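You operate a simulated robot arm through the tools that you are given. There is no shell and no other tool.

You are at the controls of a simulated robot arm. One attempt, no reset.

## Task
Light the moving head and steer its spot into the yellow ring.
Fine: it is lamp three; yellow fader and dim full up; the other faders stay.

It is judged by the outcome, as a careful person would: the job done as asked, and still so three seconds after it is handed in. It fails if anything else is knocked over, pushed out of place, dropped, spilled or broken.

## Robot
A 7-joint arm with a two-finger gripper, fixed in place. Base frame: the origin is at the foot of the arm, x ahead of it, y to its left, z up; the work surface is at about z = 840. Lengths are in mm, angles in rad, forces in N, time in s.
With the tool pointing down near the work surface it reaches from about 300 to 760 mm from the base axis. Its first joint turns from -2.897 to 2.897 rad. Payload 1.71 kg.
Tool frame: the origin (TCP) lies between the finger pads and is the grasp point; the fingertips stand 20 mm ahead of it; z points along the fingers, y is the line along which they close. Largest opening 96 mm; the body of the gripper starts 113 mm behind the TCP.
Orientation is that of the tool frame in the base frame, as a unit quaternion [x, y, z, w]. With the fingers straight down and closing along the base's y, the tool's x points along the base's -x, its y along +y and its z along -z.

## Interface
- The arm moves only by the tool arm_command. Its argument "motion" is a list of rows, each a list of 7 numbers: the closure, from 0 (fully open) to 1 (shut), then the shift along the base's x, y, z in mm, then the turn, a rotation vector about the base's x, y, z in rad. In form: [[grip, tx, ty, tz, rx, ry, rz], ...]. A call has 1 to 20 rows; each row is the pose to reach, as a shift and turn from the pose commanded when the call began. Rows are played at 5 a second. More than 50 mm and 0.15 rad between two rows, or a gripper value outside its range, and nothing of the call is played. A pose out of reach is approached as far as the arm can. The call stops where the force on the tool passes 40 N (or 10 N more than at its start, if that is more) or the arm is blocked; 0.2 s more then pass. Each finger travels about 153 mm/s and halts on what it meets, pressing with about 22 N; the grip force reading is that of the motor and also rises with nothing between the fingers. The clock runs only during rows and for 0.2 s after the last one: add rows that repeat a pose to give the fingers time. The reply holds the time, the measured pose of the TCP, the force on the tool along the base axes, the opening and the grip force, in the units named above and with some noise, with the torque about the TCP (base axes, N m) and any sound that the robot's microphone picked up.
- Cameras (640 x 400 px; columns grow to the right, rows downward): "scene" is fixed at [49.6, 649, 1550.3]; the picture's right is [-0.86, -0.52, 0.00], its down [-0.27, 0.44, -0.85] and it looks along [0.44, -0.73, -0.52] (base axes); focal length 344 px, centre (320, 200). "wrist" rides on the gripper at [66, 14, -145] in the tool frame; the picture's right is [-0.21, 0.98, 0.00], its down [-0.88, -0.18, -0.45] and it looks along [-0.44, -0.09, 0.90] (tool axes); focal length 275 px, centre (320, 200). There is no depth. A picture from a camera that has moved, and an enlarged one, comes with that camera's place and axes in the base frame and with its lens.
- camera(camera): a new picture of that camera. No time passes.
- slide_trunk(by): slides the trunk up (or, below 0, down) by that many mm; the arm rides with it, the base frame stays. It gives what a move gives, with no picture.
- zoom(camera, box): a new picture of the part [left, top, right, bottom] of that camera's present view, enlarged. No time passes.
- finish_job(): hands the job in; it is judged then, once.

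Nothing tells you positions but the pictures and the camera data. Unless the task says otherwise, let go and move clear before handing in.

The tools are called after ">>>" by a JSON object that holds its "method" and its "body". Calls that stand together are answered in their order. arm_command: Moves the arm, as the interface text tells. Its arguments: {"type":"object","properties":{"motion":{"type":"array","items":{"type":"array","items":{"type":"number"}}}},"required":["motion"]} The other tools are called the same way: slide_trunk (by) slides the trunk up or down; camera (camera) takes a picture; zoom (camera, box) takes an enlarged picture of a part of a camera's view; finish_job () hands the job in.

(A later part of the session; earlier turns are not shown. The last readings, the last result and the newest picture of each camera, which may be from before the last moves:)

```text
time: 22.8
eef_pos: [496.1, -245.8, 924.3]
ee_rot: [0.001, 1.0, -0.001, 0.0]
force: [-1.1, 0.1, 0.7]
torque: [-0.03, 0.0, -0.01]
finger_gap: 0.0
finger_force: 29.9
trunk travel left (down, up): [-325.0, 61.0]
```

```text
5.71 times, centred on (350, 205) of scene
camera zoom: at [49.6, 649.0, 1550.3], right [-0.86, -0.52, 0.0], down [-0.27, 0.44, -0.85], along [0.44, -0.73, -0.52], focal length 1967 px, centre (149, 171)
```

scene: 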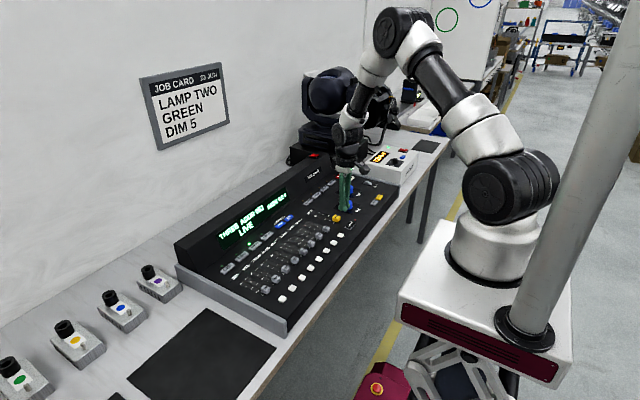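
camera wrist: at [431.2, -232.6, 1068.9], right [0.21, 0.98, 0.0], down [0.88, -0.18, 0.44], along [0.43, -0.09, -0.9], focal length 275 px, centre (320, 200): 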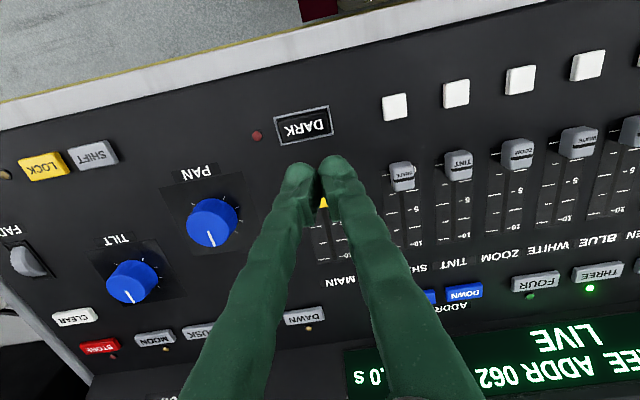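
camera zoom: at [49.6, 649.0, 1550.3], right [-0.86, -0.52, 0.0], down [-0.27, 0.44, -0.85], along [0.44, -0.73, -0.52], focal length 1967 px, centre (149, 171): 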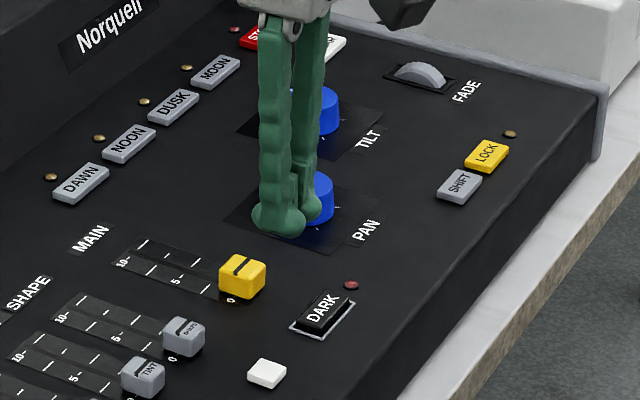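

THREE's address is 062, matching the head's "READY 62". Now I lower the closed tips between the DARK button and the yellow MAIN cap.

>>> {"method": "arm_command", "body": {"motion": [[1, 2, -3, -20, 0, 0, 0], [1, 2, -3, -40, 0, 0, 0], [1, 2, -3, -48, 0, 0, 0], [1, 2, -3, -52, 0, 0, 0], [1, 2, -3, -55, 0, 0, 0], [1, 2, -3, -55, 0, 0, 0]]}}

>>> {"method": "zoom", "body": {"camera": "wrist", "box": [240, 90, 400, 230]}}

>>> {"method": "zoom", "body": {"camera": "scene", "box": [310, 190, 370, 240]}}

```text
time: 24.2
eef_pos: [498.7, -250.2, 869.1]
ee_rot: [0.002, 1.0, -0.001, 0.0]
force: [0.2, 0.6, 0.4]
torque: [0.02, -0.01, 0.02]
finger_gap: 0.0
finger_force: 29.5
trunk travel left (down, up): [-325.0, 61.0]
```

```text
2.86 times, centred on (320, 160) of wrist
camera zoom: at [433.2, -235.0, 1013.3], right [0.21, 0.98, 0.0], down [0.88, -0.19, 0.45], along [0.44, -0.09, -0.9], focal length 786 px, centre (320, 314)
```

zoom: 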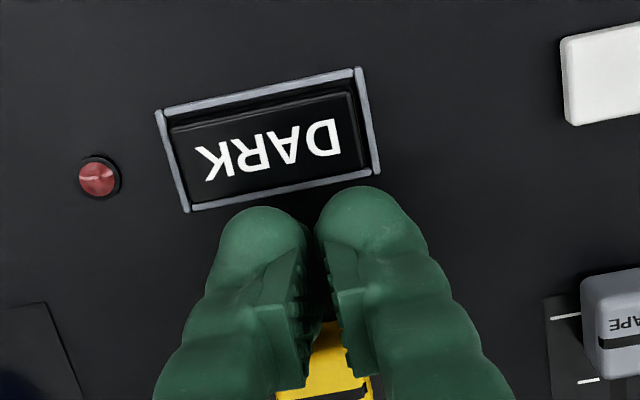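

```text
8.00 times, centred on (340, 215) of scene
camera zoom: at [49.6, 649.0, 1550.3], right [-0.86, -0.52, 0.0], down [-0.27, 0.44, -0.85], along [0.44, -0.73, -0.52], focal length 2754 px, centre (160, 80)
```

zoom: 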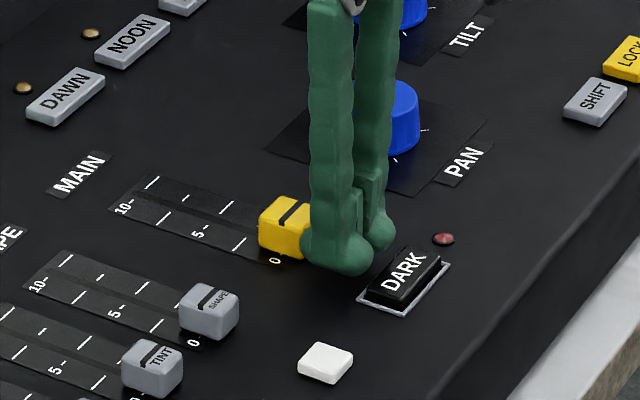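

The tip is behind the yellow cap with no contact. I'll push it in +x.

>>> {"method": "arm_command", "body": {"motion": [[1, 6, 0, 0, 0, 0, 0], [1, 12, 0, 0, 0, 0, 0], [1, 18, 0, 0, 0, 0, 0], [1, 25, 0, 0, 0, 0, 0], [1, 32, 0, 0, 0, 0, 0], [1, 39, 0, 0, 0, 0, 0], [1, 46, 0, 0, 0, 0, 0], [1, 53, 0, 0, 0, 0, 0], [1, 60, 0, 0, 0, 0, 0], [1, 66, 0, 0, 0, 0, 0], [1, 66, 0, 0, 0, 0, 0]]}}

>>> {"method": "zoom", "body": {"camera": "scene", "box": [310, 190, 370, 240]}}

```text
time: 26.6
eef_pos: [565.6, -249.3, 869.9]
ee_rot: [0.0, 1.0, -0.001, 0.0]
force: [0.3, 0.1, -0.2]
torque: [0.0, -0.01, -0.01]
finger_gap: 0.1
finger_force: 30.1
trunk travel left (down, up): [-325.0, 61.0]
```

```text
8.00 times, centred on (340, 215) of scene
camera zoom: at [49.6, 649.0, 1550.3], right [-0.86, -0.52, 0.0], down [-0.27, 0.44, -0.85], along [0.44, -0.73, -0.52], focal length 2754 px, centre (160, 80)
```

zoom: 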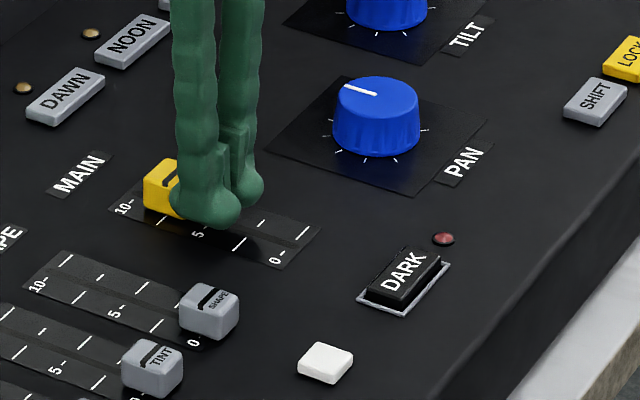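

The MAIN cap slides easily and is near 10. I'll push on in small steps until it meets its end.

>>> {"method": "arm_command", "body": {"motion": [[1, 2, 0, 0, 0, 0, 0], [1, 4, 0, 0, 0, 0, 0], [1, 6, 0, 0, 0, 0, 0], [1, 8, 0, 0, 0, 0, 0], [1, 8, 0, 0, 0, 0, 0]]}}

>>> {"method": "zoom", "body": {"camera": "scene", "box": [310, 190, 370, 240]}}

```text
time: 27.8
eef_pos: [573.3, -249.3, 868.5]
ee_rot: [0.001, 1.0, -0.001, 0.0]
force: [-1.1, 0.2, -0.4]
torque: [-0.02, -0.03, 0.0]
finger_gap: 0.0
finger_force: 29.2
trunk travel left (down, up): [-325.0, 61.0]
```

```text
8.00 times, centred on (340, 215) of scene
camera zoom: at [49.6, 649.0, 1550.3], right [-0.86, -0.52, 0.0], down [-0.27, 0.44, -0.85], along [0.44, -0.73, -0.52], focal length 2754 px, centre (160, 80)
```

zoom: 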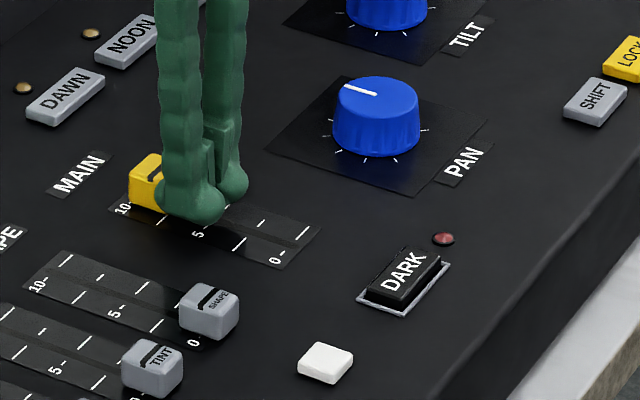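

>>> {"method": "arm_command", "body": {"motion": [[1, 2, 0, 0, 0, 0, 0], [1, 4, 0, 0, 0, 0, 0], [1, 5, 0, 0, 0, 0, 0], [1, 5, 0, 0, 0, 0, 0]]}}

>>> {"method": "zoom", "body": {"camera": "scene", "box": [310, 190, 370, 240]}}

```text
time: 28.8
eef_pos: [577.5, -249.9, 869.5]
ee_rot: [0.001, 1.0, -0.001, 0.0]
force: [-0.8, 0.2, 0.0]
torque: [0.02, 0.02, 0.0]
finger_gap: 0.0
finger_force: 29.3
trunk travel left (down, up): [-325.0, 61.0]
```

```text
8.00 times, centred on (340, 215) of scene
camera zoom: at [49.6, 649.0, 1550.3], right [-0.86, -0.52, 0.0], down [-0.27, 0.44, -0.85], along [0.44, -0.73, -0.52], focal length 2754 px, centre (160, 80)
```

zoom: 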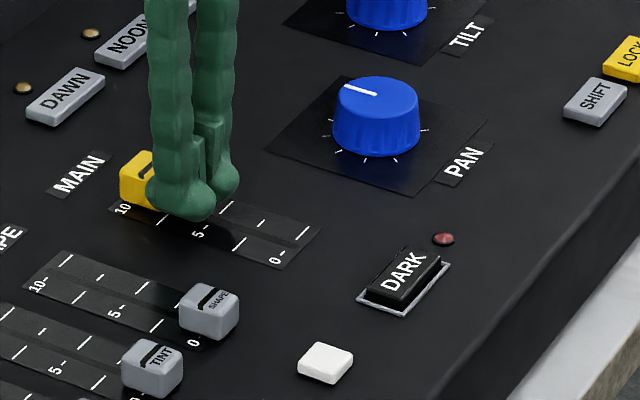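

Still sliding freely; a bit further to the end stop.

>>> {"method": "arm_command", "body": {"motion": [[1, 2, 0, 0, 0, 0, 0], [1, 4, 0, 0, 0, 0, 0], [1, 5, 0, 0, 0, 0, 0], [1, 5, 0, 0, 0, 0, 0]]}}

>>> {"method": "zoom", "body": {"camera": "scene", "box": [310, 190, 370, 240]}}

```text
time: 29.8
eef_pos: [583.2, -249.1, 869.1]
ee_rot: [0.001, 1.0, 0.0, 0.0]
force: [0.1, 0.2, -0.1]
torque: [-0.02, 0.04, 0.01]
finger_gap: 0.1
finger_force: 29.3
trunk travel left (down, up): [-325.0, 61.0]
```

```text
8.00 times, centred on (340, 215) of scene
camera zoom: at [49.6, 649.0, 1550.3], right [-0.86, -0.52, 0.0], down [-0.27, 0.44, -0.85], along [0.44, -0.73, -0.52], focal length 2754 px, centre (160, 80)
```

zoom: 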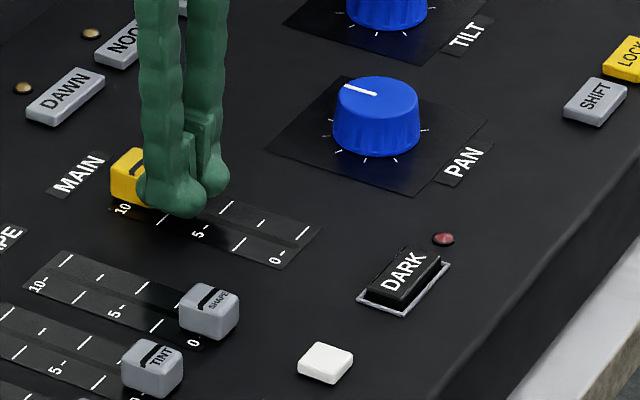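

>>> {"method": "arm_command", "body": {"motion": [[1, 1.5, 0, 0, 0, 0, 0], [1, 3, 0, 0, 0, 0, 0], [1, 4, 0, 0, 0, 0, 0], [1, 4, 0, 0, 0, 0, 0]]}}

>>> {"method": "zoom", "body": {"camera": "scene", "box": [310, 190, 370, 240]}}

```text
time: 30.8
eef_pos: [587.0, -249.5, 868.8]
ee_rot: [0.001, 1.0, 0.0, 0.0]
force: [-3.4, 0.5, -0.6]
torque: [0.0, 0.06, 0.01]
finger_gap: 5.9
finger_force: 29.9
trunk travel left (down, up): [-325.0, 61.0]
```

```text
8.00 times, centred on (340, 215) of scene
camera zoom: at [49.6, 649.0, 1550.3], right [-0.86, -0.52, 0.0], down [-0.27, 0.44, -0.85], along [0.44, -0.73, -0.52], focal length 2754 px, centre (160, 80)
```

zoom: 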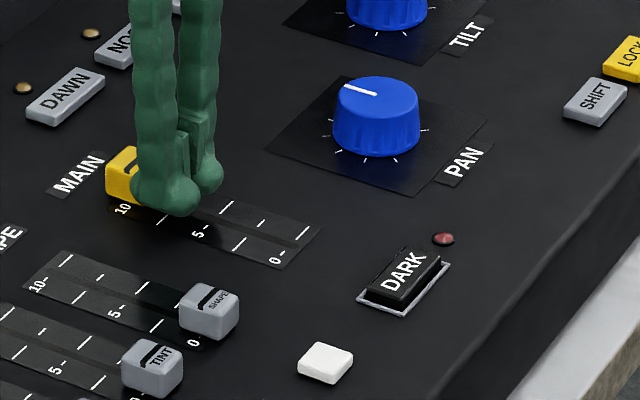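

The cap has met its stop (reaction and fingers wedging). I back off in -x, rise, and check the fader.

>>> {"method": "arm_command", "body": {"motion": [[1, -8, 0, 0, 0, 0, 0], [1, -16, 0, 0, 0, 0, 0], [1, -30, 0, 30, 0, 0, 0], [1, -60, 0, 70, 0, 0, 0], [1, -90, 0, 80, 0, 0, 0], [1, -90, 0, 80, 0, 0, 0]]}}

>>> {"method": "zoom", "body": {"camera": "scene", "box": [310, 190, 370, 240]}}

>>> {"method": "zoom", "body": {"camera": "wrist", "box": [240, 150, 440, 290]}}

>>> {"method": "camera", "body": {"camera": "scene"}}

```text
time: 32.2
eef_pos: [496.5, -251.4, 950.1]
ee_rot: [0.0, 1.0, 0.0, 0.0]
force: [0.7, 0.1, 0.6]
torque: [0.03, -0.01, -0.01]
finger_gap: 0.3
finger_force: 29.7
trunk travel left (down, up): [-325.0, 61.0]
```

```text
8.00 times, centred on (340, 215) of scene
camera zoom: at [49.6, 649.0, 1550.3], right [-0.86, -0.52, 0.0], down [-0.27, 0.44, -0.85], along [0.44, -0.73, -0.52], focal length 2754 px, centre (160, 80)
```

zoom: 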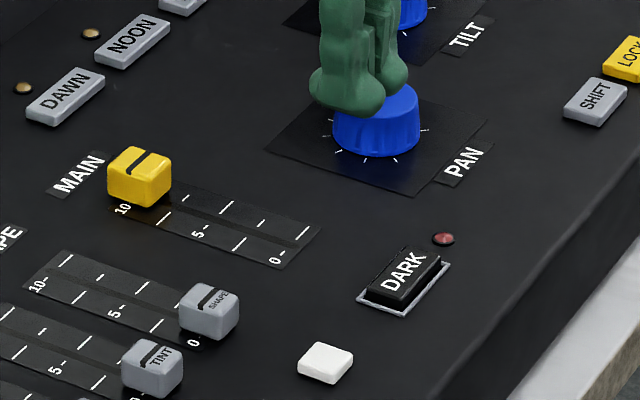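

```text
2.86 times, centred on (340, 220) of wrist
camera zoom: at [432.2, -236.9, 1094.3], right [0.21, 0.98, 0.0], down [0.88, -0.18, 0.45], along [0.44, -0.09, -0.9], focal length 786 px, centre (263, 143)
```

zoom: 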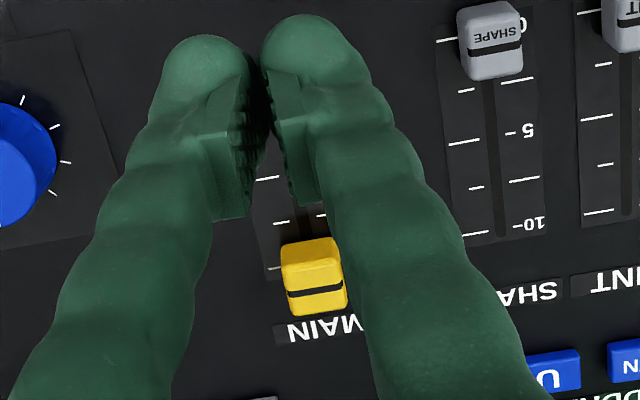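

```text
taken
```

scene: 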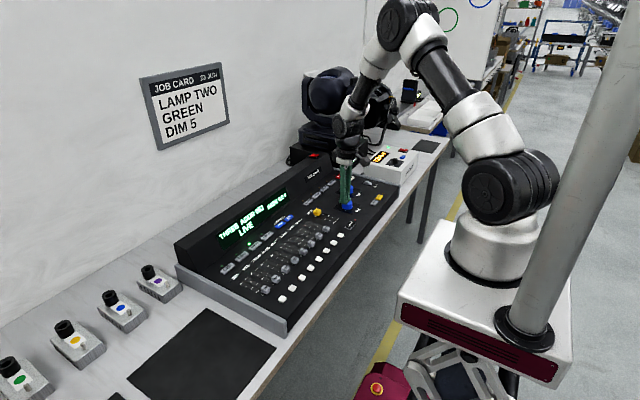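

MAIN is fully up. Now the DIM fader at y≈148, same method.

>>> {"method": "arm_command", "body": {"motion": [[1, 0, 45, 0, 0, 0, 0], [1, 0, 90, 0, 0, 0, 0], [1, 0, 135, 0, 0, 0, 0], [1, 0, 180, 0, 0, 0, 0], [1, 0, 225, 0, 0, 0, 0], [1, 0, 270, 0, 0, 0, 0], [1, 0, 315, 0, 0, 0, 0], [1, 0, 360, 0, 0, 0, 0], [1, 0, 399, -10, 0, 0, 0], [1, 0, 399, -30, 0, 0, 0], [1, 0, 399, -30, 0, 0, 0]]}}

>>> {"method": "zoom", "body": {"camera": "wrist", "box": [240, 90, 400, 230]}}

>>> {"method": "zoom", "body": {"camera": "scene", "box": [240, 250, 320, 320]}}

```text
time: 34.6
eef_pos: [497.7, 148.6, 918.3]
ee_rot: [0.001, 1.0, -0.001, 0.0]
force: [-0.6, -0.7, 0.3]
torque: [0.05, -0.04, 0.02]
finger_gap: 0.1
finger_force: 29.1
trunk travel left (down, up): [-325.0, 61.0]
```

```text
2.86 times, centred on (320, 160) of wrist
camera zoom: at [432.1, 163.9, 1064.1], right [0.21, 0.98, 0.0], down [0.88, -0.19, 0.45], along [0.44, -0.09, -0.9], focal length 786 px, centre (320, 314)
```

zoom: 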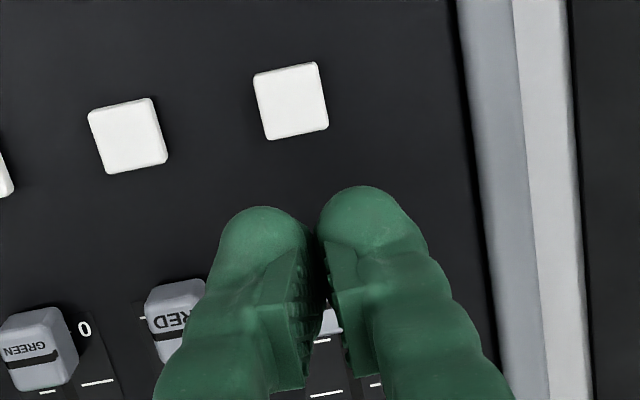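

```text
5.71 times, centred on (280, 285) of scene
camera zoom: at [49.6, 649.0, 1550.3], right [-0.86, -0.52, 0.0], down [-0.27, 0.44, -0.85], along [0.44, -0.73, -0.52], focal length 1967 px, centre (549, -286)
```

zoom: 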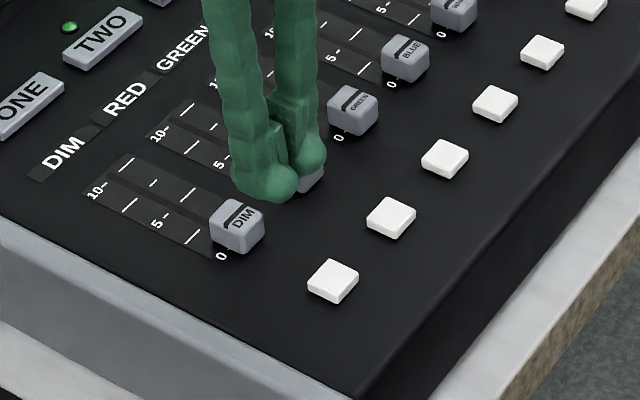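

DIM sits at y≈147. I lower the tips between its flash button and cap.

>>> {"method": "arm_command", "body": {"motion": [[1, 1, -1.5, -20, 0, 0, 0], [1, 1, -1.5, -35, 0, 0, 0], [1, 1, -1.5, -43, 0, 0, 0], [1, 1, -1.5, -49, 0, 0, 0], [1, 1, -1.5, -49, 0, 0, 0]]}}

>>> {"method": "zoom", "body": {"camera": "scene", "box": [240, 250, 320, 320]}}

>>> {"method": "zoom", "body": {"camera": "wrist", "box": [240, 90, 400, 230]}}

```text
time: 35.8
eef_pos: [499.0, 147.1, 869.2]
ee_rot: [0.001, 1.0, -0.001, -0.001]
force: [0.0, -0.5, 0.2]
torque: [0.0, -0.02, 0.03]
finger_gap: 0.1
finger_force: 29.6
trunk travel left (down, up): [-325.0, 61.0]
```

```text
5.71 times, centred on (280, 285) of scene
camera zoom: at [49.6, 649.0, 1550.3], right [-0.86, -0.52, 0.0], down [-0.27, 0.44, -0.85], along [0.44, -0.73, -0.52], focal length 1967 px, centre (549, -286)
```

zoom: 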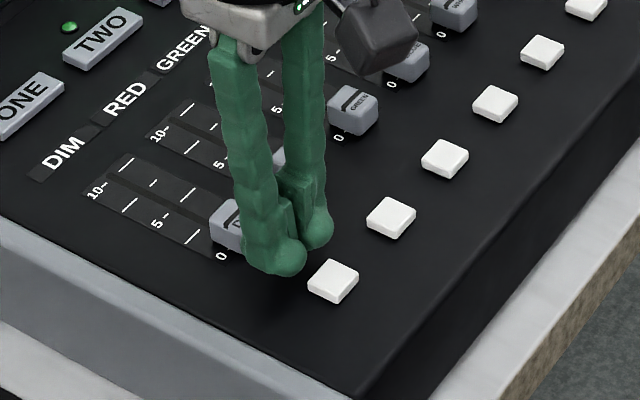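

```text
2.86 times, centred on (320, 160) of wrist
camera zoom: at [432.9, 161.6, 1014.7], right [0.21, 0.98, 0.0], down [0.88, -0.19, 0.45], along [0.44, -0.09, -0.9], focal length 786 px, centre (320, 314)
```

zoom: 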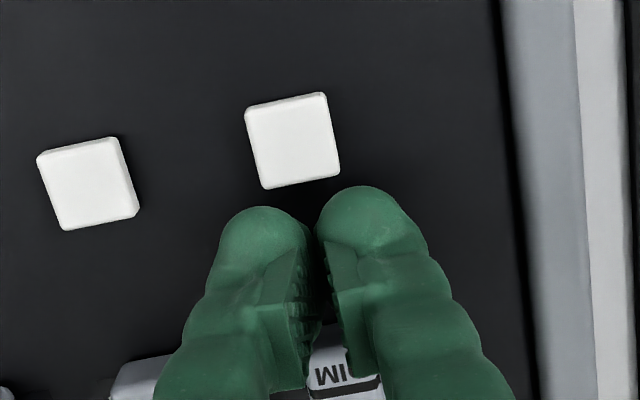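

Clear and aligned. Pushing DIM up in +x.

>>> {"method": "arm_command", "body": {"motion": [[1, 6, 0, 0, 0, 0, 0], [1, 12, 0, 0, 0, 0, 0], [1, 18, 0, 0, 0, 0, 0], [1, 25, 0, 0, 0, 0, 0], [1, 32, 0, 0, 0, 0, 0], [1, 39, 0, 0, 0, 0, 0], [1, 46, 0, 0, 0, 0, 0], [1, 53, 0, 0, 0, 0, 0], [1, 60, 0, 0, 0, 0, 0], [1, 67, 0, 0, 0, 0, 0], [1, 73, 0, 0, 0, 0, 0], [1, 78, 0, 0, 0, 0, 0], [1, 82, 0, 0, 0, 0, 0], [1, 82, 0, 0, 0, 0, 0]]}}

>>> {"method": "zoom", "body": {"camera": "scene", "box": [240, 250, 320, 320]}}

```text
time: 38.8
eef_pos: [580.1, 148.6, 870.9]
ee_rot: [0.001, 1.0, 0.0, 0.0]
force: [-0.1, -0.3, -0.1]
torque: [-0.01, 0.0, -0.01]
finger_gap: 0.0
finger_force: 29.7
trunk travel left (down, up): [-325.0, 61.0]
```

```text
5.71 times, centred on (280, 285) of scene
camera zoom: at [49.6, 649.0, 1550.3], right [-0.86, -0.52, 0.0], down [-0.27, 0.44, -0.85], along [0.44, -0.73, -0.52], focal length 1967 px, centre (549, -286)
```

zoom: 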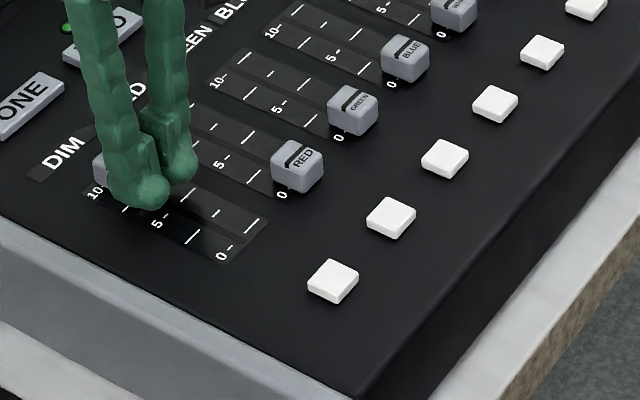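

>>> {"method": "arm_command", "body": {"motion": [[1, 2, 0, 0, 0, 0, 0], [1, 4, 0, 0, 0, 0, 0], [1, 6, 0, 0, 0, 0, 0], [1, 7, 0, 0, 0, 0, 0], [1, 7, 0, 0, 0, 0, 0]]}}

>>> {"method": "zoom", "body": {"camera": "scene", "box": [240, 250, 320, 320]}}

```text
time: 40.0
eef_pos: [588.0, 148.0, 869.3]
ee_rot: [0.001, 1.0, 0.0, -0.001]
force: [-2.0, 0.2, -1.2]
torque: [-0.01, 0.06, 0.03]
finger_gap: 6.1
finger_force: 29.7
trunk travel left (down, up): [-325.0, 61.0]
```

```text
5.71 times, centred on (280, 285) of scene
camera zoom: at [49.6, 649.0, 1550.3], right [-0.86, -0.52, 0.0], down [-0.27, 0.44, -0.85], along [0.44, -0.73, -0.52], focal length 1967 px, centre (549, -286)
```

zoom: 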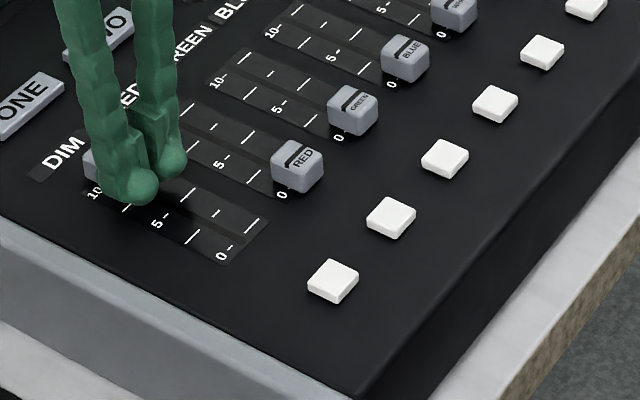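

At the stop, same as MAIN. Backing off, rising, then checking the console and the lamp.

>>> {"method": "arm_command", "body": {"motion": [[1, -8, 0, 0, 0, 0, 0], [1, -16, 0, 0, 0, 0, 0], [1, -30, 0, 40, 0, 0, 0], [1, -60, -20, 80, 0, 0, 0], [1, -90, -65, 90, 0, 0, 0], [1, -90, -110, 100, 0, 0, 0], [1, -90, -155, 110, 0, 0, 0], [1, -90, -200, 120, 0, 0, 0], [1, -90, -245, 130, 0, 0, 0], [1, -90, -290, 140, 0, 0, 0], [1, -90, -335, 150, 0, 0, 0], [1, -90, -335, 150, 0, 0, 0]]}}

>>> {"method": "camera", "body": {"camera": "scene"}}

>>> {"method": "zoom", "body": {"camera": "scene", "box": [200, 170, 340, 310]}}

>>> {"method": "camera", "body": {"camera": "wrist"}}

>>> {"method": "zoom", "body": {"camera": "scene", "box": [280, 50, 440, 200]}}

```text
refused: row 4 steps farther than a row can; nothing moved
```

```text
taken
```

scene: 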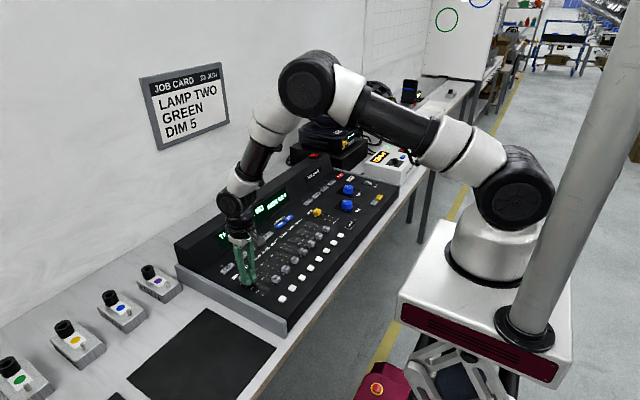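

```text
2.86 times, centred on (270, 240) of scene
camera zoom: at [49.6, 649.0, 1550.3], right [-0.86, -0.52, 0.0], down [-0.27, 0.44, -0.85], along [0.44, -0.73, -0.52], focal length 984 px, centre (463, 86)
```

zoom: 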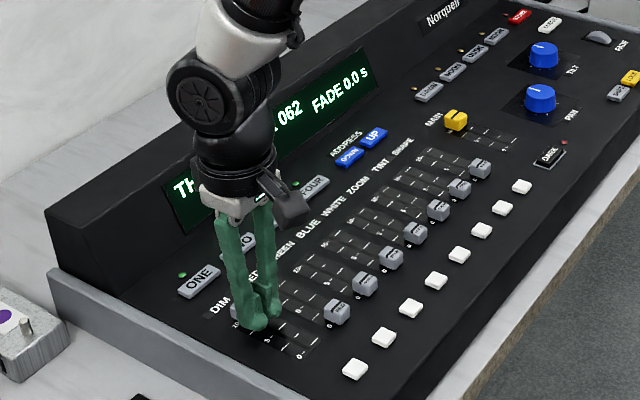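

```text
taken
camera wrist: at [522.1, 162.3, 1014.3], right [0.21, 0.98, 0.0], down [0.88, -0.19, 0.44], along [0.43, -0.09, -0.9], focal length 275 px, centre (320, 200)
```

wrist: 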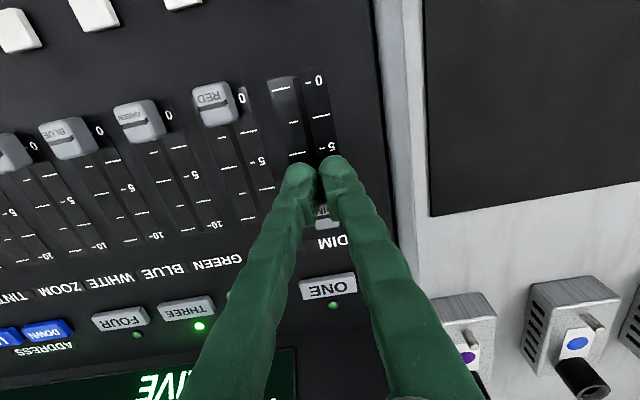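

```text
2.67 times, centred on (360, 125) of scene
camera zoom: at [49.6, 649.0, 1550.3], right [-0.86, -0.52, 0.0], down [-0.27, 0.44, -0.85], along [0.44, -0.73, -0.52], focal length 918 px, centre (213, 400)
```

zoom: 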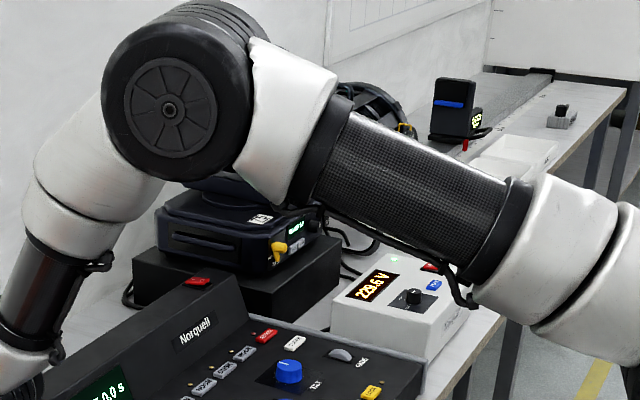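

One step was too long, so nothing moved. I'll replay with shorter steps.

>>> {"method": "arm_command", "body": {"motion": [[1, -8, 0, 0, 0, 0, 0], [1, -16, 0, 0, 0, 0, 0], [1, -30, 0, 40, 0, 0, 0], [1, -50, -20, 70, 0, 0, 0], [1, -70, -60, 85, 0, 0, 0], [1, -90, -100, 95, 0, 0, 0], [1, -90, -145, 105, 0, 0, 0], [1, -90, -190, 115, 0, 0, 0], [1, -90, -235, 125, 0, 0, 0], [1, -90, -280, 135, 0, 0, 0], [1, -90, -325, 145, 0, 0, 0], [1, -90, -325, 145, 0, 0, 0]]}}

>>> {"method": "camera", "body": {"camera": "scene"}}

>>> {"method": "zoom", "body": {"camera": "scene", "box": [200, 170, 340, 310]}}

>>> {"method": "camera", "body": {"camera": "wrist"}}

>>> {"method": "zoom", "body": {"camera": "scene", "box": [280, 50, 440, 200]}}

```text
time: 42.6
eef_pos: [496.3, -176.3, 1015.1]
ee_rot: [0.0, 1.0, -0.001, 0.0]
force: [0.0, 0.5, -0.6]
torque: [-0.02, 0.01, 0.02]
finger_gap: 0.1
finger_force: 29.9
trunk travel left (down, up): [-325.0, 61.0]
```

```text
taken
```

scene: 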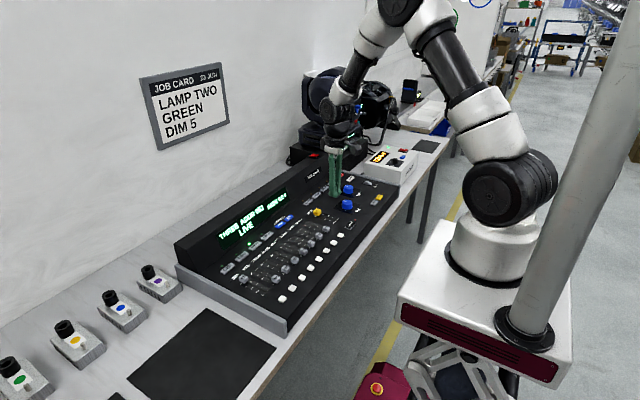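

```text
2.86 times, centred on (270, 240) of scene
camera zoom: at [49.6, 649.0, 1550.3], right [-0.86, -0.52, 0.0], down [-0.27, 0.44, -0.85], along [0.44, -0.73, -0.52], focal length 984 px, centre (463, 86)
```

zoom: 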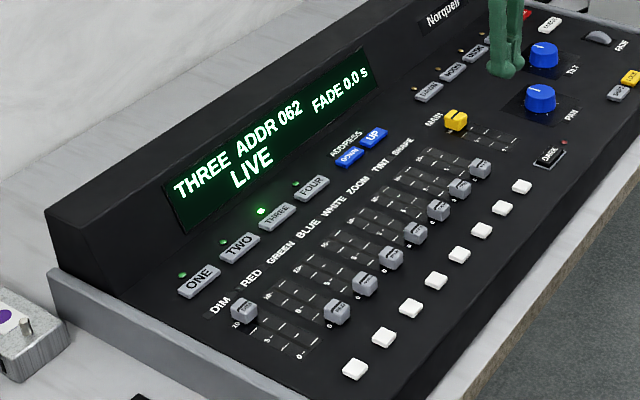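

```text
taken
camera wrist: at [431.1, -162.6, 1160.5], right [0.21, 0.98, 0.0], down [0.88, -0.18, 0.45], along [0.44, -0.09, -0.9], focal length 275 px, centre (320, 200)
```

wrist: 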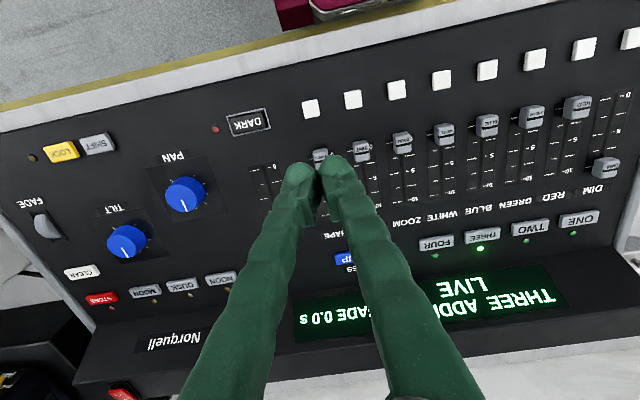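

```text
2.67 times, centred on (360, 125) of scene
camera zoom: at [49.6, 649.0, 1550.3], right [-0.86, -0.52, 0.0], down [-0.27, 0.44, -0.85], along [0.44, -0.73, -0.52], focal length 918 px, centre (213, 400)
```

zoom: 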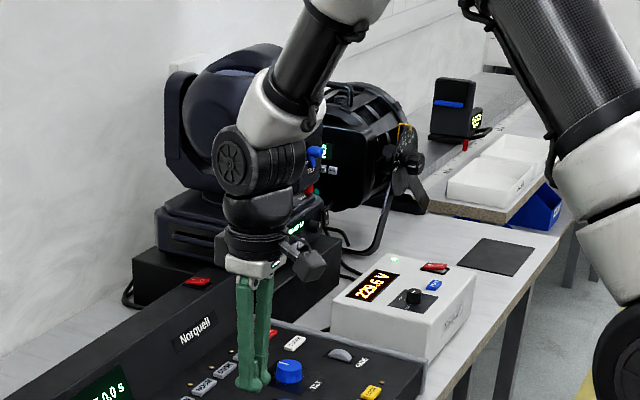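

DIM and MAIN are full up, THREE is live. I'll go back to the viewing pose to see whether the head is lit and where its spot lands.

>>> {"method": "arm_command", "body": {"motion": [[1, -10, 32, 28, 0, 0, -0.14], [1, -20, 64, 56, 0, 0, -0.28], [0.5, -30, 96, 84, 0, 0, -0.42], [0, -40, 128, 112, 0, 0, -0.56], [0, -50, 160, 140, 0, 0, -0.7], [0, -60, 192, 168, 0, 0, -0.84], [0, -70, 224, 196, 0, 0, -0.98], [0, -80, 256, 224, 0, 0, -1.12], [0, -90, 288, 252, 0, 0, -1.26], [0, -104, 320, 280, 0, 0, -1.4], [0, -104, 320, 280, 0, 0, -1.4]]}}

>>> {"method": "arm_command", "body": {"motion": [[0, 0, 0, 0, -0.14, 0, 0], [0, 0, 0, 0, -0.28, 0, 0], [0, 0, 0, 0, -0.42, 0, 0], [0, 0, 0, 0, -0.56, 0, 0], [0, 0, 0, 0, -0.7, 0, 0], [0, 0, 0, 0, -0.84, 0, 0], [0, 0, 0, 0, -0.98, 0, 0], [0, 0, 0, 0, -0.98, 0, 0]]}}

>>> {"method": "camera", "body": {"camera": "wrist"}}

>>> {"method": "camera", "body": {"camera": "scene"}}

>>> {"method": "zoom", "body": {"camera": "wrist", "box": [320, 60, 520, 300]}}

```text
time: 45.0
eef_pos: [394.3, 144.3, 1293.5]
ee_rot: [0.645, 0.764, -0.001, 0.0]
force: [0.2, -0.6, 0.9]
torque: [0.02, 0.05, 0.03]
finger_gap: 96.0
finger_force: 0.0
trunk travel left (down, up): [-325.0, 61.0]
```

```text
time: 46.8
eef_pos: [391.8, 143.3, 1295.1]
ee_rot: [0.568, 0.674, -0.361, 0.305]
force: [-0.2, 0.0, 0.2]
torque: [0.03, -0.02, -0.01]
finger_gap: 96.1
finger_force: 0.1
trunk travel left (down, up): [-325.0, 61.0]
```

```text
taken
camera wrist: at [396.1, 300.2, 1319.8], right [1.0, -0.02, 0.03], down [-0.03, -0.13, 0.99], along [-0.02, -0.99, -0.13], focal length 275 px, centre (320, 200)
```

wrist: 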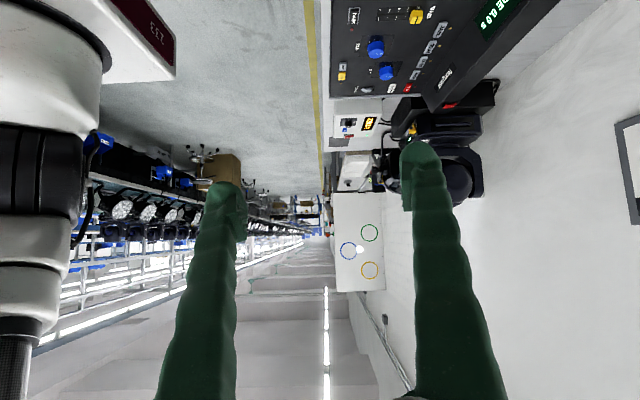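

```text
taken
```

scene: 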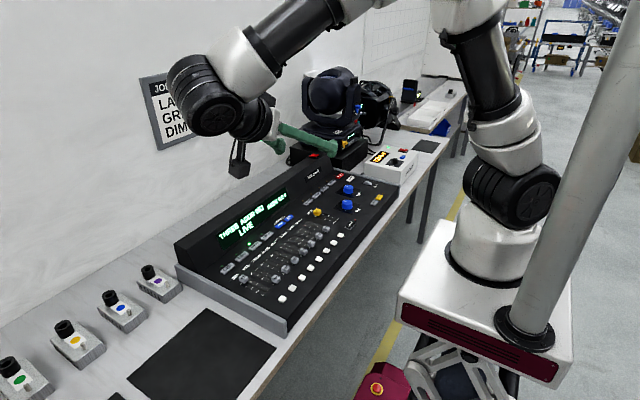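

```text
1.67 times, centred on (420, 180) of wrist
camera zoom: at [396.1, 300.2, 1319.8], right [1.0, -0.02, 0.03], down [-0.03, -0.13, 0.99], along [-0.02, -0.99, -0.13], focal length 459 px, centre (153, 233)
```

zoom: 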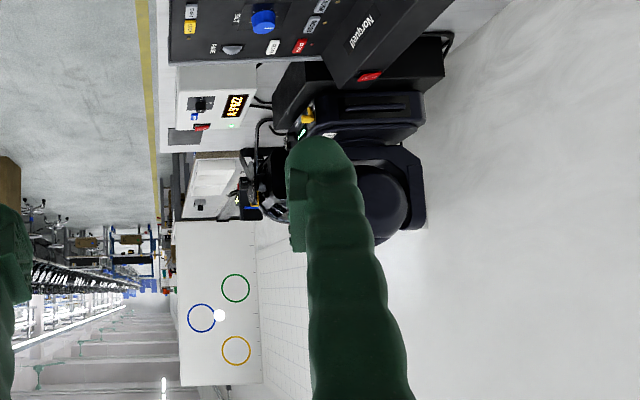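

The lamp is lit: a white spot on the board near the blue ring. I'll zoom for its offset from the yellow ring.

>>> {"method": "zoom", "body": {"camera": "wrist", "box": [325, 190, 405, 295]}}

>>> {"method": "zoom", "body": {"camera": "wrist", "box": [325, 0, 445, 110]}}

>>> {"method": "zoom", "body": {"camera": "scene", "box": [320, 160, 400, 230]}}

```text
3.81 times, centred on (365, 242) of wrist
camera zoom: at [396.1, 300.2, 1319.8], right [1.0, -0.02, 0.03], down [-0.03, -0.13, 0.99], along [-0.02, -0.99, -0.13], focal length 1049 px, centre (149, 38)
```

zoom: 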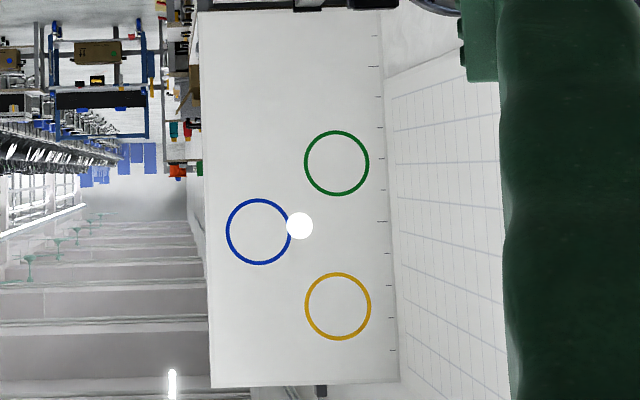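

```text
3.64 times, centred on (385, 55) of wrist
camera zoom: at [396.1, 300.2, 1319.8], right [1.0, -0.02, 0.03], down [-0.03, -0.13, 0.99], along [-0.02, -0.99, -0.13], focal length 1001 px, centre (84, 727)
```

zoom: 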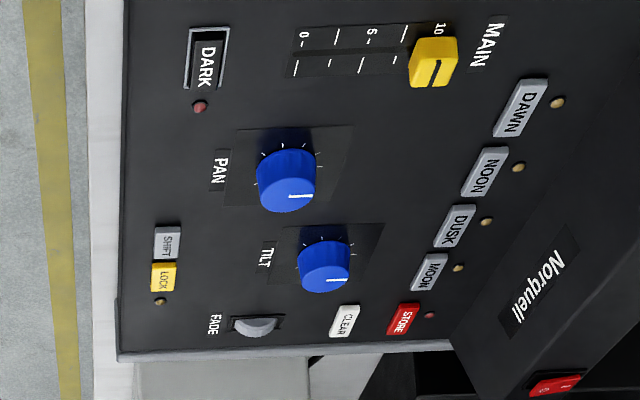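

```text
5.71 times, centred on (360, 195) of scene
camera zoom: at [49.6, 649.0, 1550.3], right [-0.86, -0.52, 0.0], down [-0.27, 0.44, -0.85], along [0.44, -0.73, -0.52], focal length 1967 px, centre (91, 229)
```

zoom: 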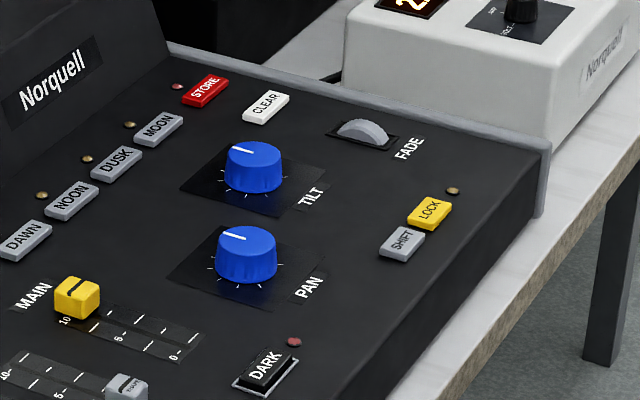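

The spot sits ~130 mm (in x) and ~270 mm (in z) short of the yellow ring; the board is about 2.4 m from the head, so I need about 3° pan and 6° tilt. I'll go back down over the PAN/TILT knobs to measure them for gripping.

>>> {"method": "arm_command", "body": {"motion": [[0, 0, 0, 0, 0.14, 0, 0], [0, 0, 0, 0, 0.28, 0, 0], [0, 0, 0, 0, 0.42, 0, 0], [0, 0, 0, 0, 0.56, 0, 0], [0, 0, 0, 0, 0.7, 0, 0], [0, 0, 0, 0, 0.84, 0, 0], [0, 0, 0, 0, 0.98, 0, 0], [0, 0, 0, 0, 0.98, 0, 0]]}}

>>> {"method": "arm_command", "body": {"motion": [[0, 8, -32, -15, 0, 0, 0.14], [0, 16, -64, -30, 0, 0, 0.28], [0, 24, -96, -45, 0, 0, 0.42], [0, 32, -128, -60, 0, 0, 0.56], [0, 40, -160, -75, 0, 0, 0.7], [0, 48, -192, -90, 0, 0, 0.84], [0, 56, -224, -105, 0, 0, 0.98], [0, 64, -256, -130, 0, 0, 1.12], [0, 72, -290, -160, 0, 0, 1.26], [0, 80, -325, -190, 0, 0, 1.4], [0, 88, -360, -220, 0, 0, 1.4], [0, 96, -395, -250, 0, 0, 1.4], [0, 108, -430, -280, 0, 0, 1.4], [0, 108, -450, -295, 0, 0, 1.4], [0, 108, -450, -295, 0, 0, 1.4]]}}

>>> {"method": "camera", "body": {"camera": "wrist"}}

>>> {"method": "zoom", "body": {"camera": "wrist", "box": [200, 130, 400, 270]}}

```text
time: 48.6
eef_pos: [394.0, 143.4, 1294.9]
ee_rot: [0.645, 0.765, 0.0, -0.001]
force: [0.5, -0.2, 0.0]
torque: [0.0, 0.02, 0.02]
finger_gap: 95.9
finger_force: 0.0
trunk travel left (down, up): [-325.0, 61.0]
```

```text
time: 51.8
eef_pos: [501.4, -306.6, 1000.8]
ee_rot: [0.0, 1.0, -0.001, 0.0]
force: [-0.8, 0.3, 0.1]
torque: [-0.03, 0.03, -0.01]
finger_gap: 95.6
finger_force: 0.0
trunk travel left (down, up): [-325.0, 61.0]
```

```text
taken
camera wrist: at [436.1, -292.6, 1144.9], right [0.21, 0.98, 0.0], down [0.88, -0.18, 0.44], along [0.44, -0.09, -0.9], focal length 275 px, centre (320, 200)
```

wrist: 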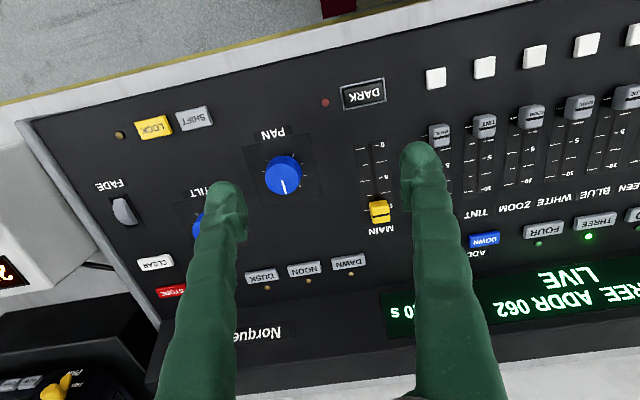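

```text
2.86 times, centred on (300, 200) of wrist
camera zoom: at [436.1, -292.6, 1144.9], right [0.21, 0.98, 0.0], down [0.88, -0.18, 0.44], along [0.44, -0.09, -0.9], focal length 786 px, centre (377, 200)
```

zoom: 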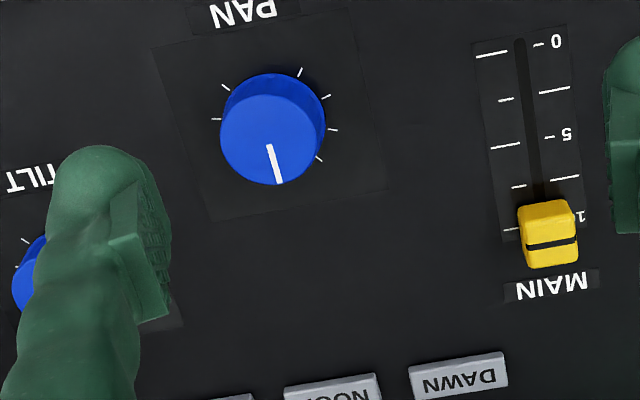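

PAN knob is ~36 mm wide, centred near (537, -356), top at z≈867. I'll centre the open gripper above it and check.

>>> {"method": "arm_command", "body": {"motion": [[0, 12, -17, -20, 0, 0, 0], [0, 24, -34, -45, 0, 0, 0], [0, 35, -49, -75, 0, 0, 0], [0, 35, -49, -75, 0, 0, 0]]}}

>>> {"method": "camera", "body": {"camera": "wrist"}}

>>> {"method": "zoom", "body": {"camera": "scene", "box": [320, 150, 400, 230]}}

```text
time: 52.8
eef_pos: [535.7, -355.5, 925.7]
ee_rot: [0.001, 1.0, -0.001, -0.001]
force: [-0.7, -0.4, -0.6]
torque: [0.0, -0.01, -0.02]
finger_gap: 95.8
finger_force: 0.1
trunk travel left (down, up): [-325.0, 61.0]
```

```text
taken
camera wrist: at [470.6, -341.9, 1070.1], right [0.21, 0.98, 0.0], down [0.88, -0.18, 0.45], along [0.44, -0.09, -0.9], focal length 275 px, centre (320, 200)
```

wrist: 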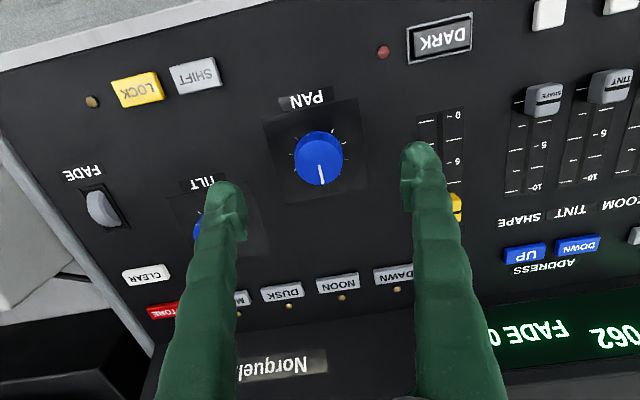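

```text
5.00 times, centred on (360, 190) of scene
camera zoom: at [49.6, 649.0, 1550.3], right [-0.86, -0.52, 0.0], down [-0.27, 0.44, -0.85], along [0.44, -0.73, -0.52], focal length 1721 px, centre (120, 250)
```

zoom: 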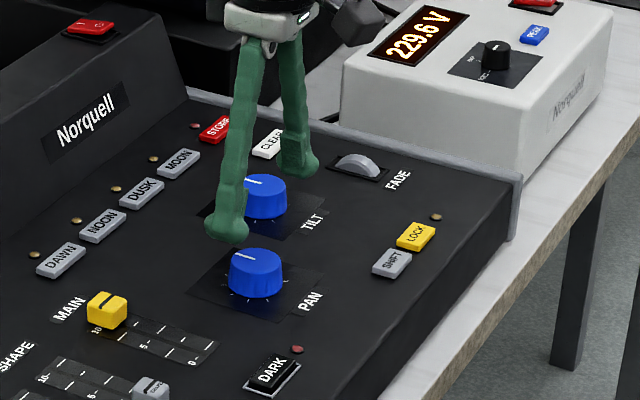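

Aligned to within 2 mm. I'll narrow the opening, descend around the PAN knob, grip it and make a small test turn of 0.1 rad CCW.

>>> {"method": "arm_command", "body": {"motion": [[0.35, 2, -1, -15, 0, 0, 0], [0.35, 2, -1, -35, 0, 0, 0], [0.35, 2, -1, -48, 0, 0, 0], [0.35, 2, -1, -56, 0, 0, 0], [0.35, 2, -1, -56, 0, 0, 0]]}}

>>> {"method": "zoom", "body": {"camera": "wrist", "box": [220, 90, 420, 230]}}

>>> {"method": "zoom", "body": {"camera": "scene", "box": [330, 160, 390, 220]}}

```text
time: 54.0
eef_pos: [538.2, -357.1, 868.4]
ee_rot: [0.001, 1.0, 0.0, 0.0]
force: [0.4, -0.3, -0.1]
torque: [0.02, -0.02, -0.03]
finger_gap: 62.5
finger_force: 0.1
trunk travel left (down, up): [-325.0, 61.0]
```

```text
2.86 times, centred on (320, 160) of wrist
camera zoom: at [473.1, -343.2, 1013.0], right [0.21, 0.98, 0.0], down [0.88, -0.18, 0.45], along [0.44, -0.09, -0.9], focal length 786 px, centre (320, 314)
```

zoom: 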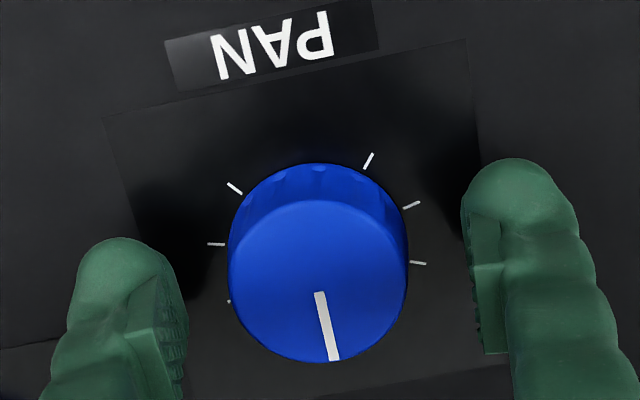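

```text
6.67 times, centred on (360, 190) of scene
camera zoom: at [49.6, 649.0, 1550.3], right [-0.86, -0.52, 0.0], down [-0.27, 0.44, -0.85], along [0.44, -0.73, -0.52], focal length 2295 px, centre (53, 267)
```

zoom: 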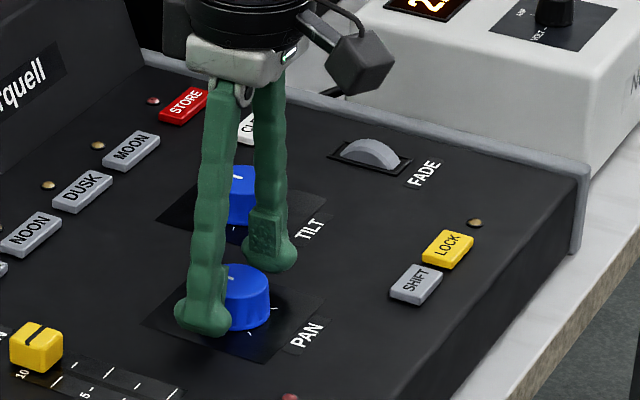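

Centred within ~1 mm. Closing on the knob, then turning 0.1 rad.

>>> {"method": "arm_command", "body": {"motion": [[0.5, -1, 0, 0, 0, 0, 0], [0.65, -1, 0, 0, 0, 0, 0], [0.75, -1, 0, 0, 0, 0, 0], [0.75, -1, 0, 0, 0, 0, 0]]}}

>>> {"method": "zoom", "body": {"camera": "wrist", "box": [220, 90, 420, 230]}}

```text
time: 55.0
eef_pos: [536.9, -358.3, 868.0]
ee_rot: [0.001, 1.0, -0.001, -0.001]
force: [1.1, -4.4, -0.7]
torque: [-0.04, -0.07, -0.02]
finger_gap: 38.6
finger_force: 34.9
trunk travel left (down, up): [-325.0, 61.0]
```

```text
2.86 times, centred on (320, 160) of wrist
camera zoom: at [472.0, -344.0, 1013.2], right [0.21, 0.98, 0.0], down [0.88, -0.18, 0.45], along [0.44, -0.09, -0.9], focal length 786 px, centre (320, 314)
```

zoom: 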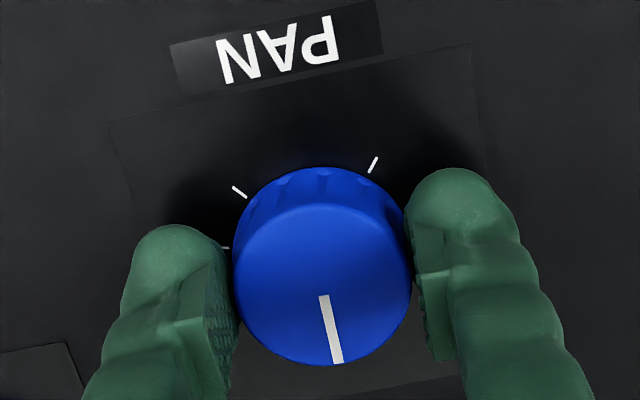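

Knob held (38.6 mm). Turning +0.1 rad about z, in small steps.

>>> {"method": "arm_command", "body": {"motion": [[0.75, 0, -1, 0, 0, 0, 0.03], [0.75, 0, -1, 0, 0, 0, 0.06], [0.75, 0, -1, 0, 0, 0, 0.1], [0.75, 0, -1, 0, 0, 0, 0.1], [0.75, 0, -1, 0, 0, 0, 0.1]]}}

>>> {"method": "zoom", "body": {"camera": "wrist", "box": [220, 90, 420, 230]}}

>>> {"method": "camera", "body": {"camera": "scene"}}

```text
time: 56.2
eef_pos: [536.5, -358.0, 867.9]
ee_rot: [-0.05, 0.999, 0.0, 0.0]
force: [0.1, -1.3, -1.3]
torque: [0.0, 0.04, 0.0]
finger_gap: 38.4
finger_force: 34.6
trunk travel left (down, up): [-325.0, 61.0]
```

```text
2.86 times, centred on (320, 160) of wrist
camera zoom: at [471.0, -351.1, 1013.3], right [0.11, 0.99, 0.0], down [0.89, -0.1, 0.44], along [0.44, -0.05, -0.9], focal length 786 px, centre (320, 314)
```

zoom: 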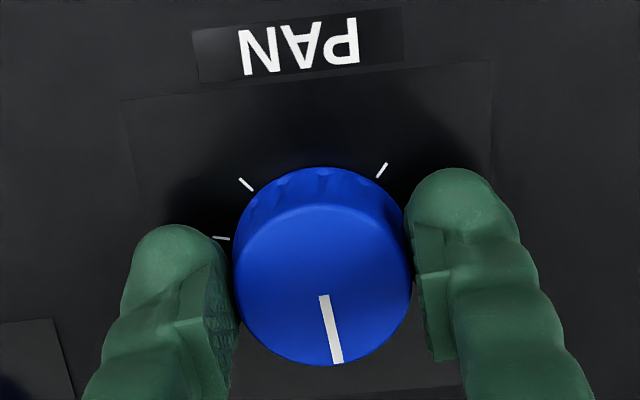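

```text
taken
```

scene: 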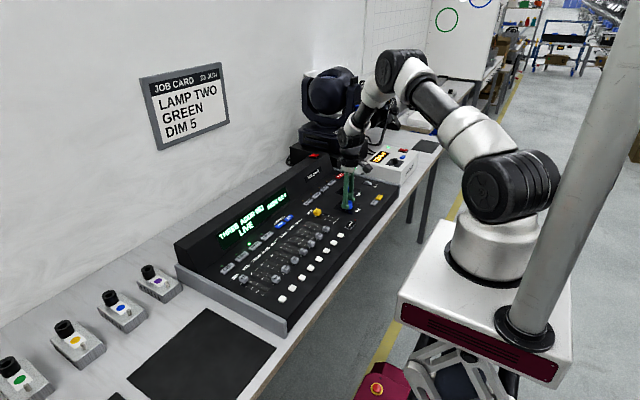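

The knob turned with the gripper. I release, rise and move above the TILT knob to measure it.

>>> {"method": "arm_command", "body": {"motion": [[0.5, 0, 0, 0, 0, 0, 0], [0.35, 0, 0, 0, 0, 0, 0], [0.35, 0, 0, 20, 0, 0, 0], [0.35, 0, 0, 60, 0, 0, 0], [0.2, 10, -25, 62, 0, 0, -0.05], [0, 20, -55, 62, 0, 0, -0.1], [0, 40, -94, 62, 0, 0, -0.1], [0, 40, -94, 62, 0, 0, -0.1]]}}

>>> {"method": "camera", "body": {"camera": "wrist"}}

>>> {"method": "zoom", "body": {"camera": "wrist", "box": [220, 90, 420, 230]}}

```text
time: 58.0
eef_pos: [577.4, -451.7, 931.9]
ee_rot: [0.001, 1.0, 0.0, 0.0]
force: [0.4, 0.9, -0.2]
torque: [-0.04, -0.02, 0.02]
finger_gap: 95.8
finger_force: 0.0
trunk travel left (down, up): [-325.0, 61.0]
```

```text
taken
camera wrist: at [512.3, -437.9, 1076.7], right [0.21, 0.98, 0.0], down [0.88, -0.19, 0.44], along [0.43, -0.09, -0.9], focal length 275 px, centre (320, 200)
```

wrist: 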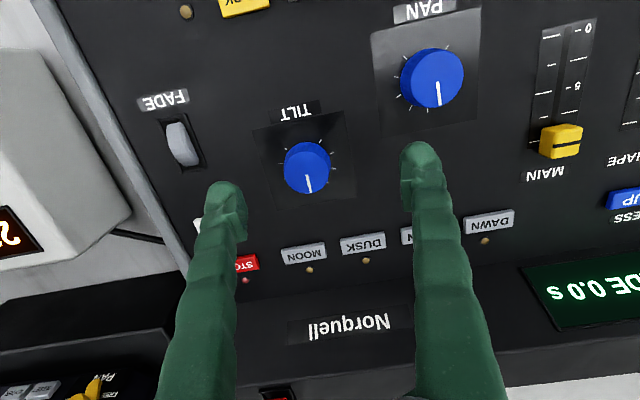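

```text
2.86 times, centred on (320, 160) of wrist
camera zoom: at [512.3, -437.9, 1076.7], right [0.21, 0.98, 0.0], down [0.88, -0.19, 0.44], along [0.43, -0.09, -0.9], focal length 786 px, centre (320, 314)
```

zoom: 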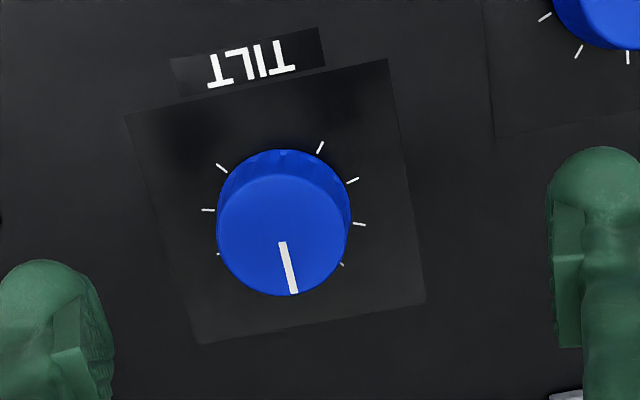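

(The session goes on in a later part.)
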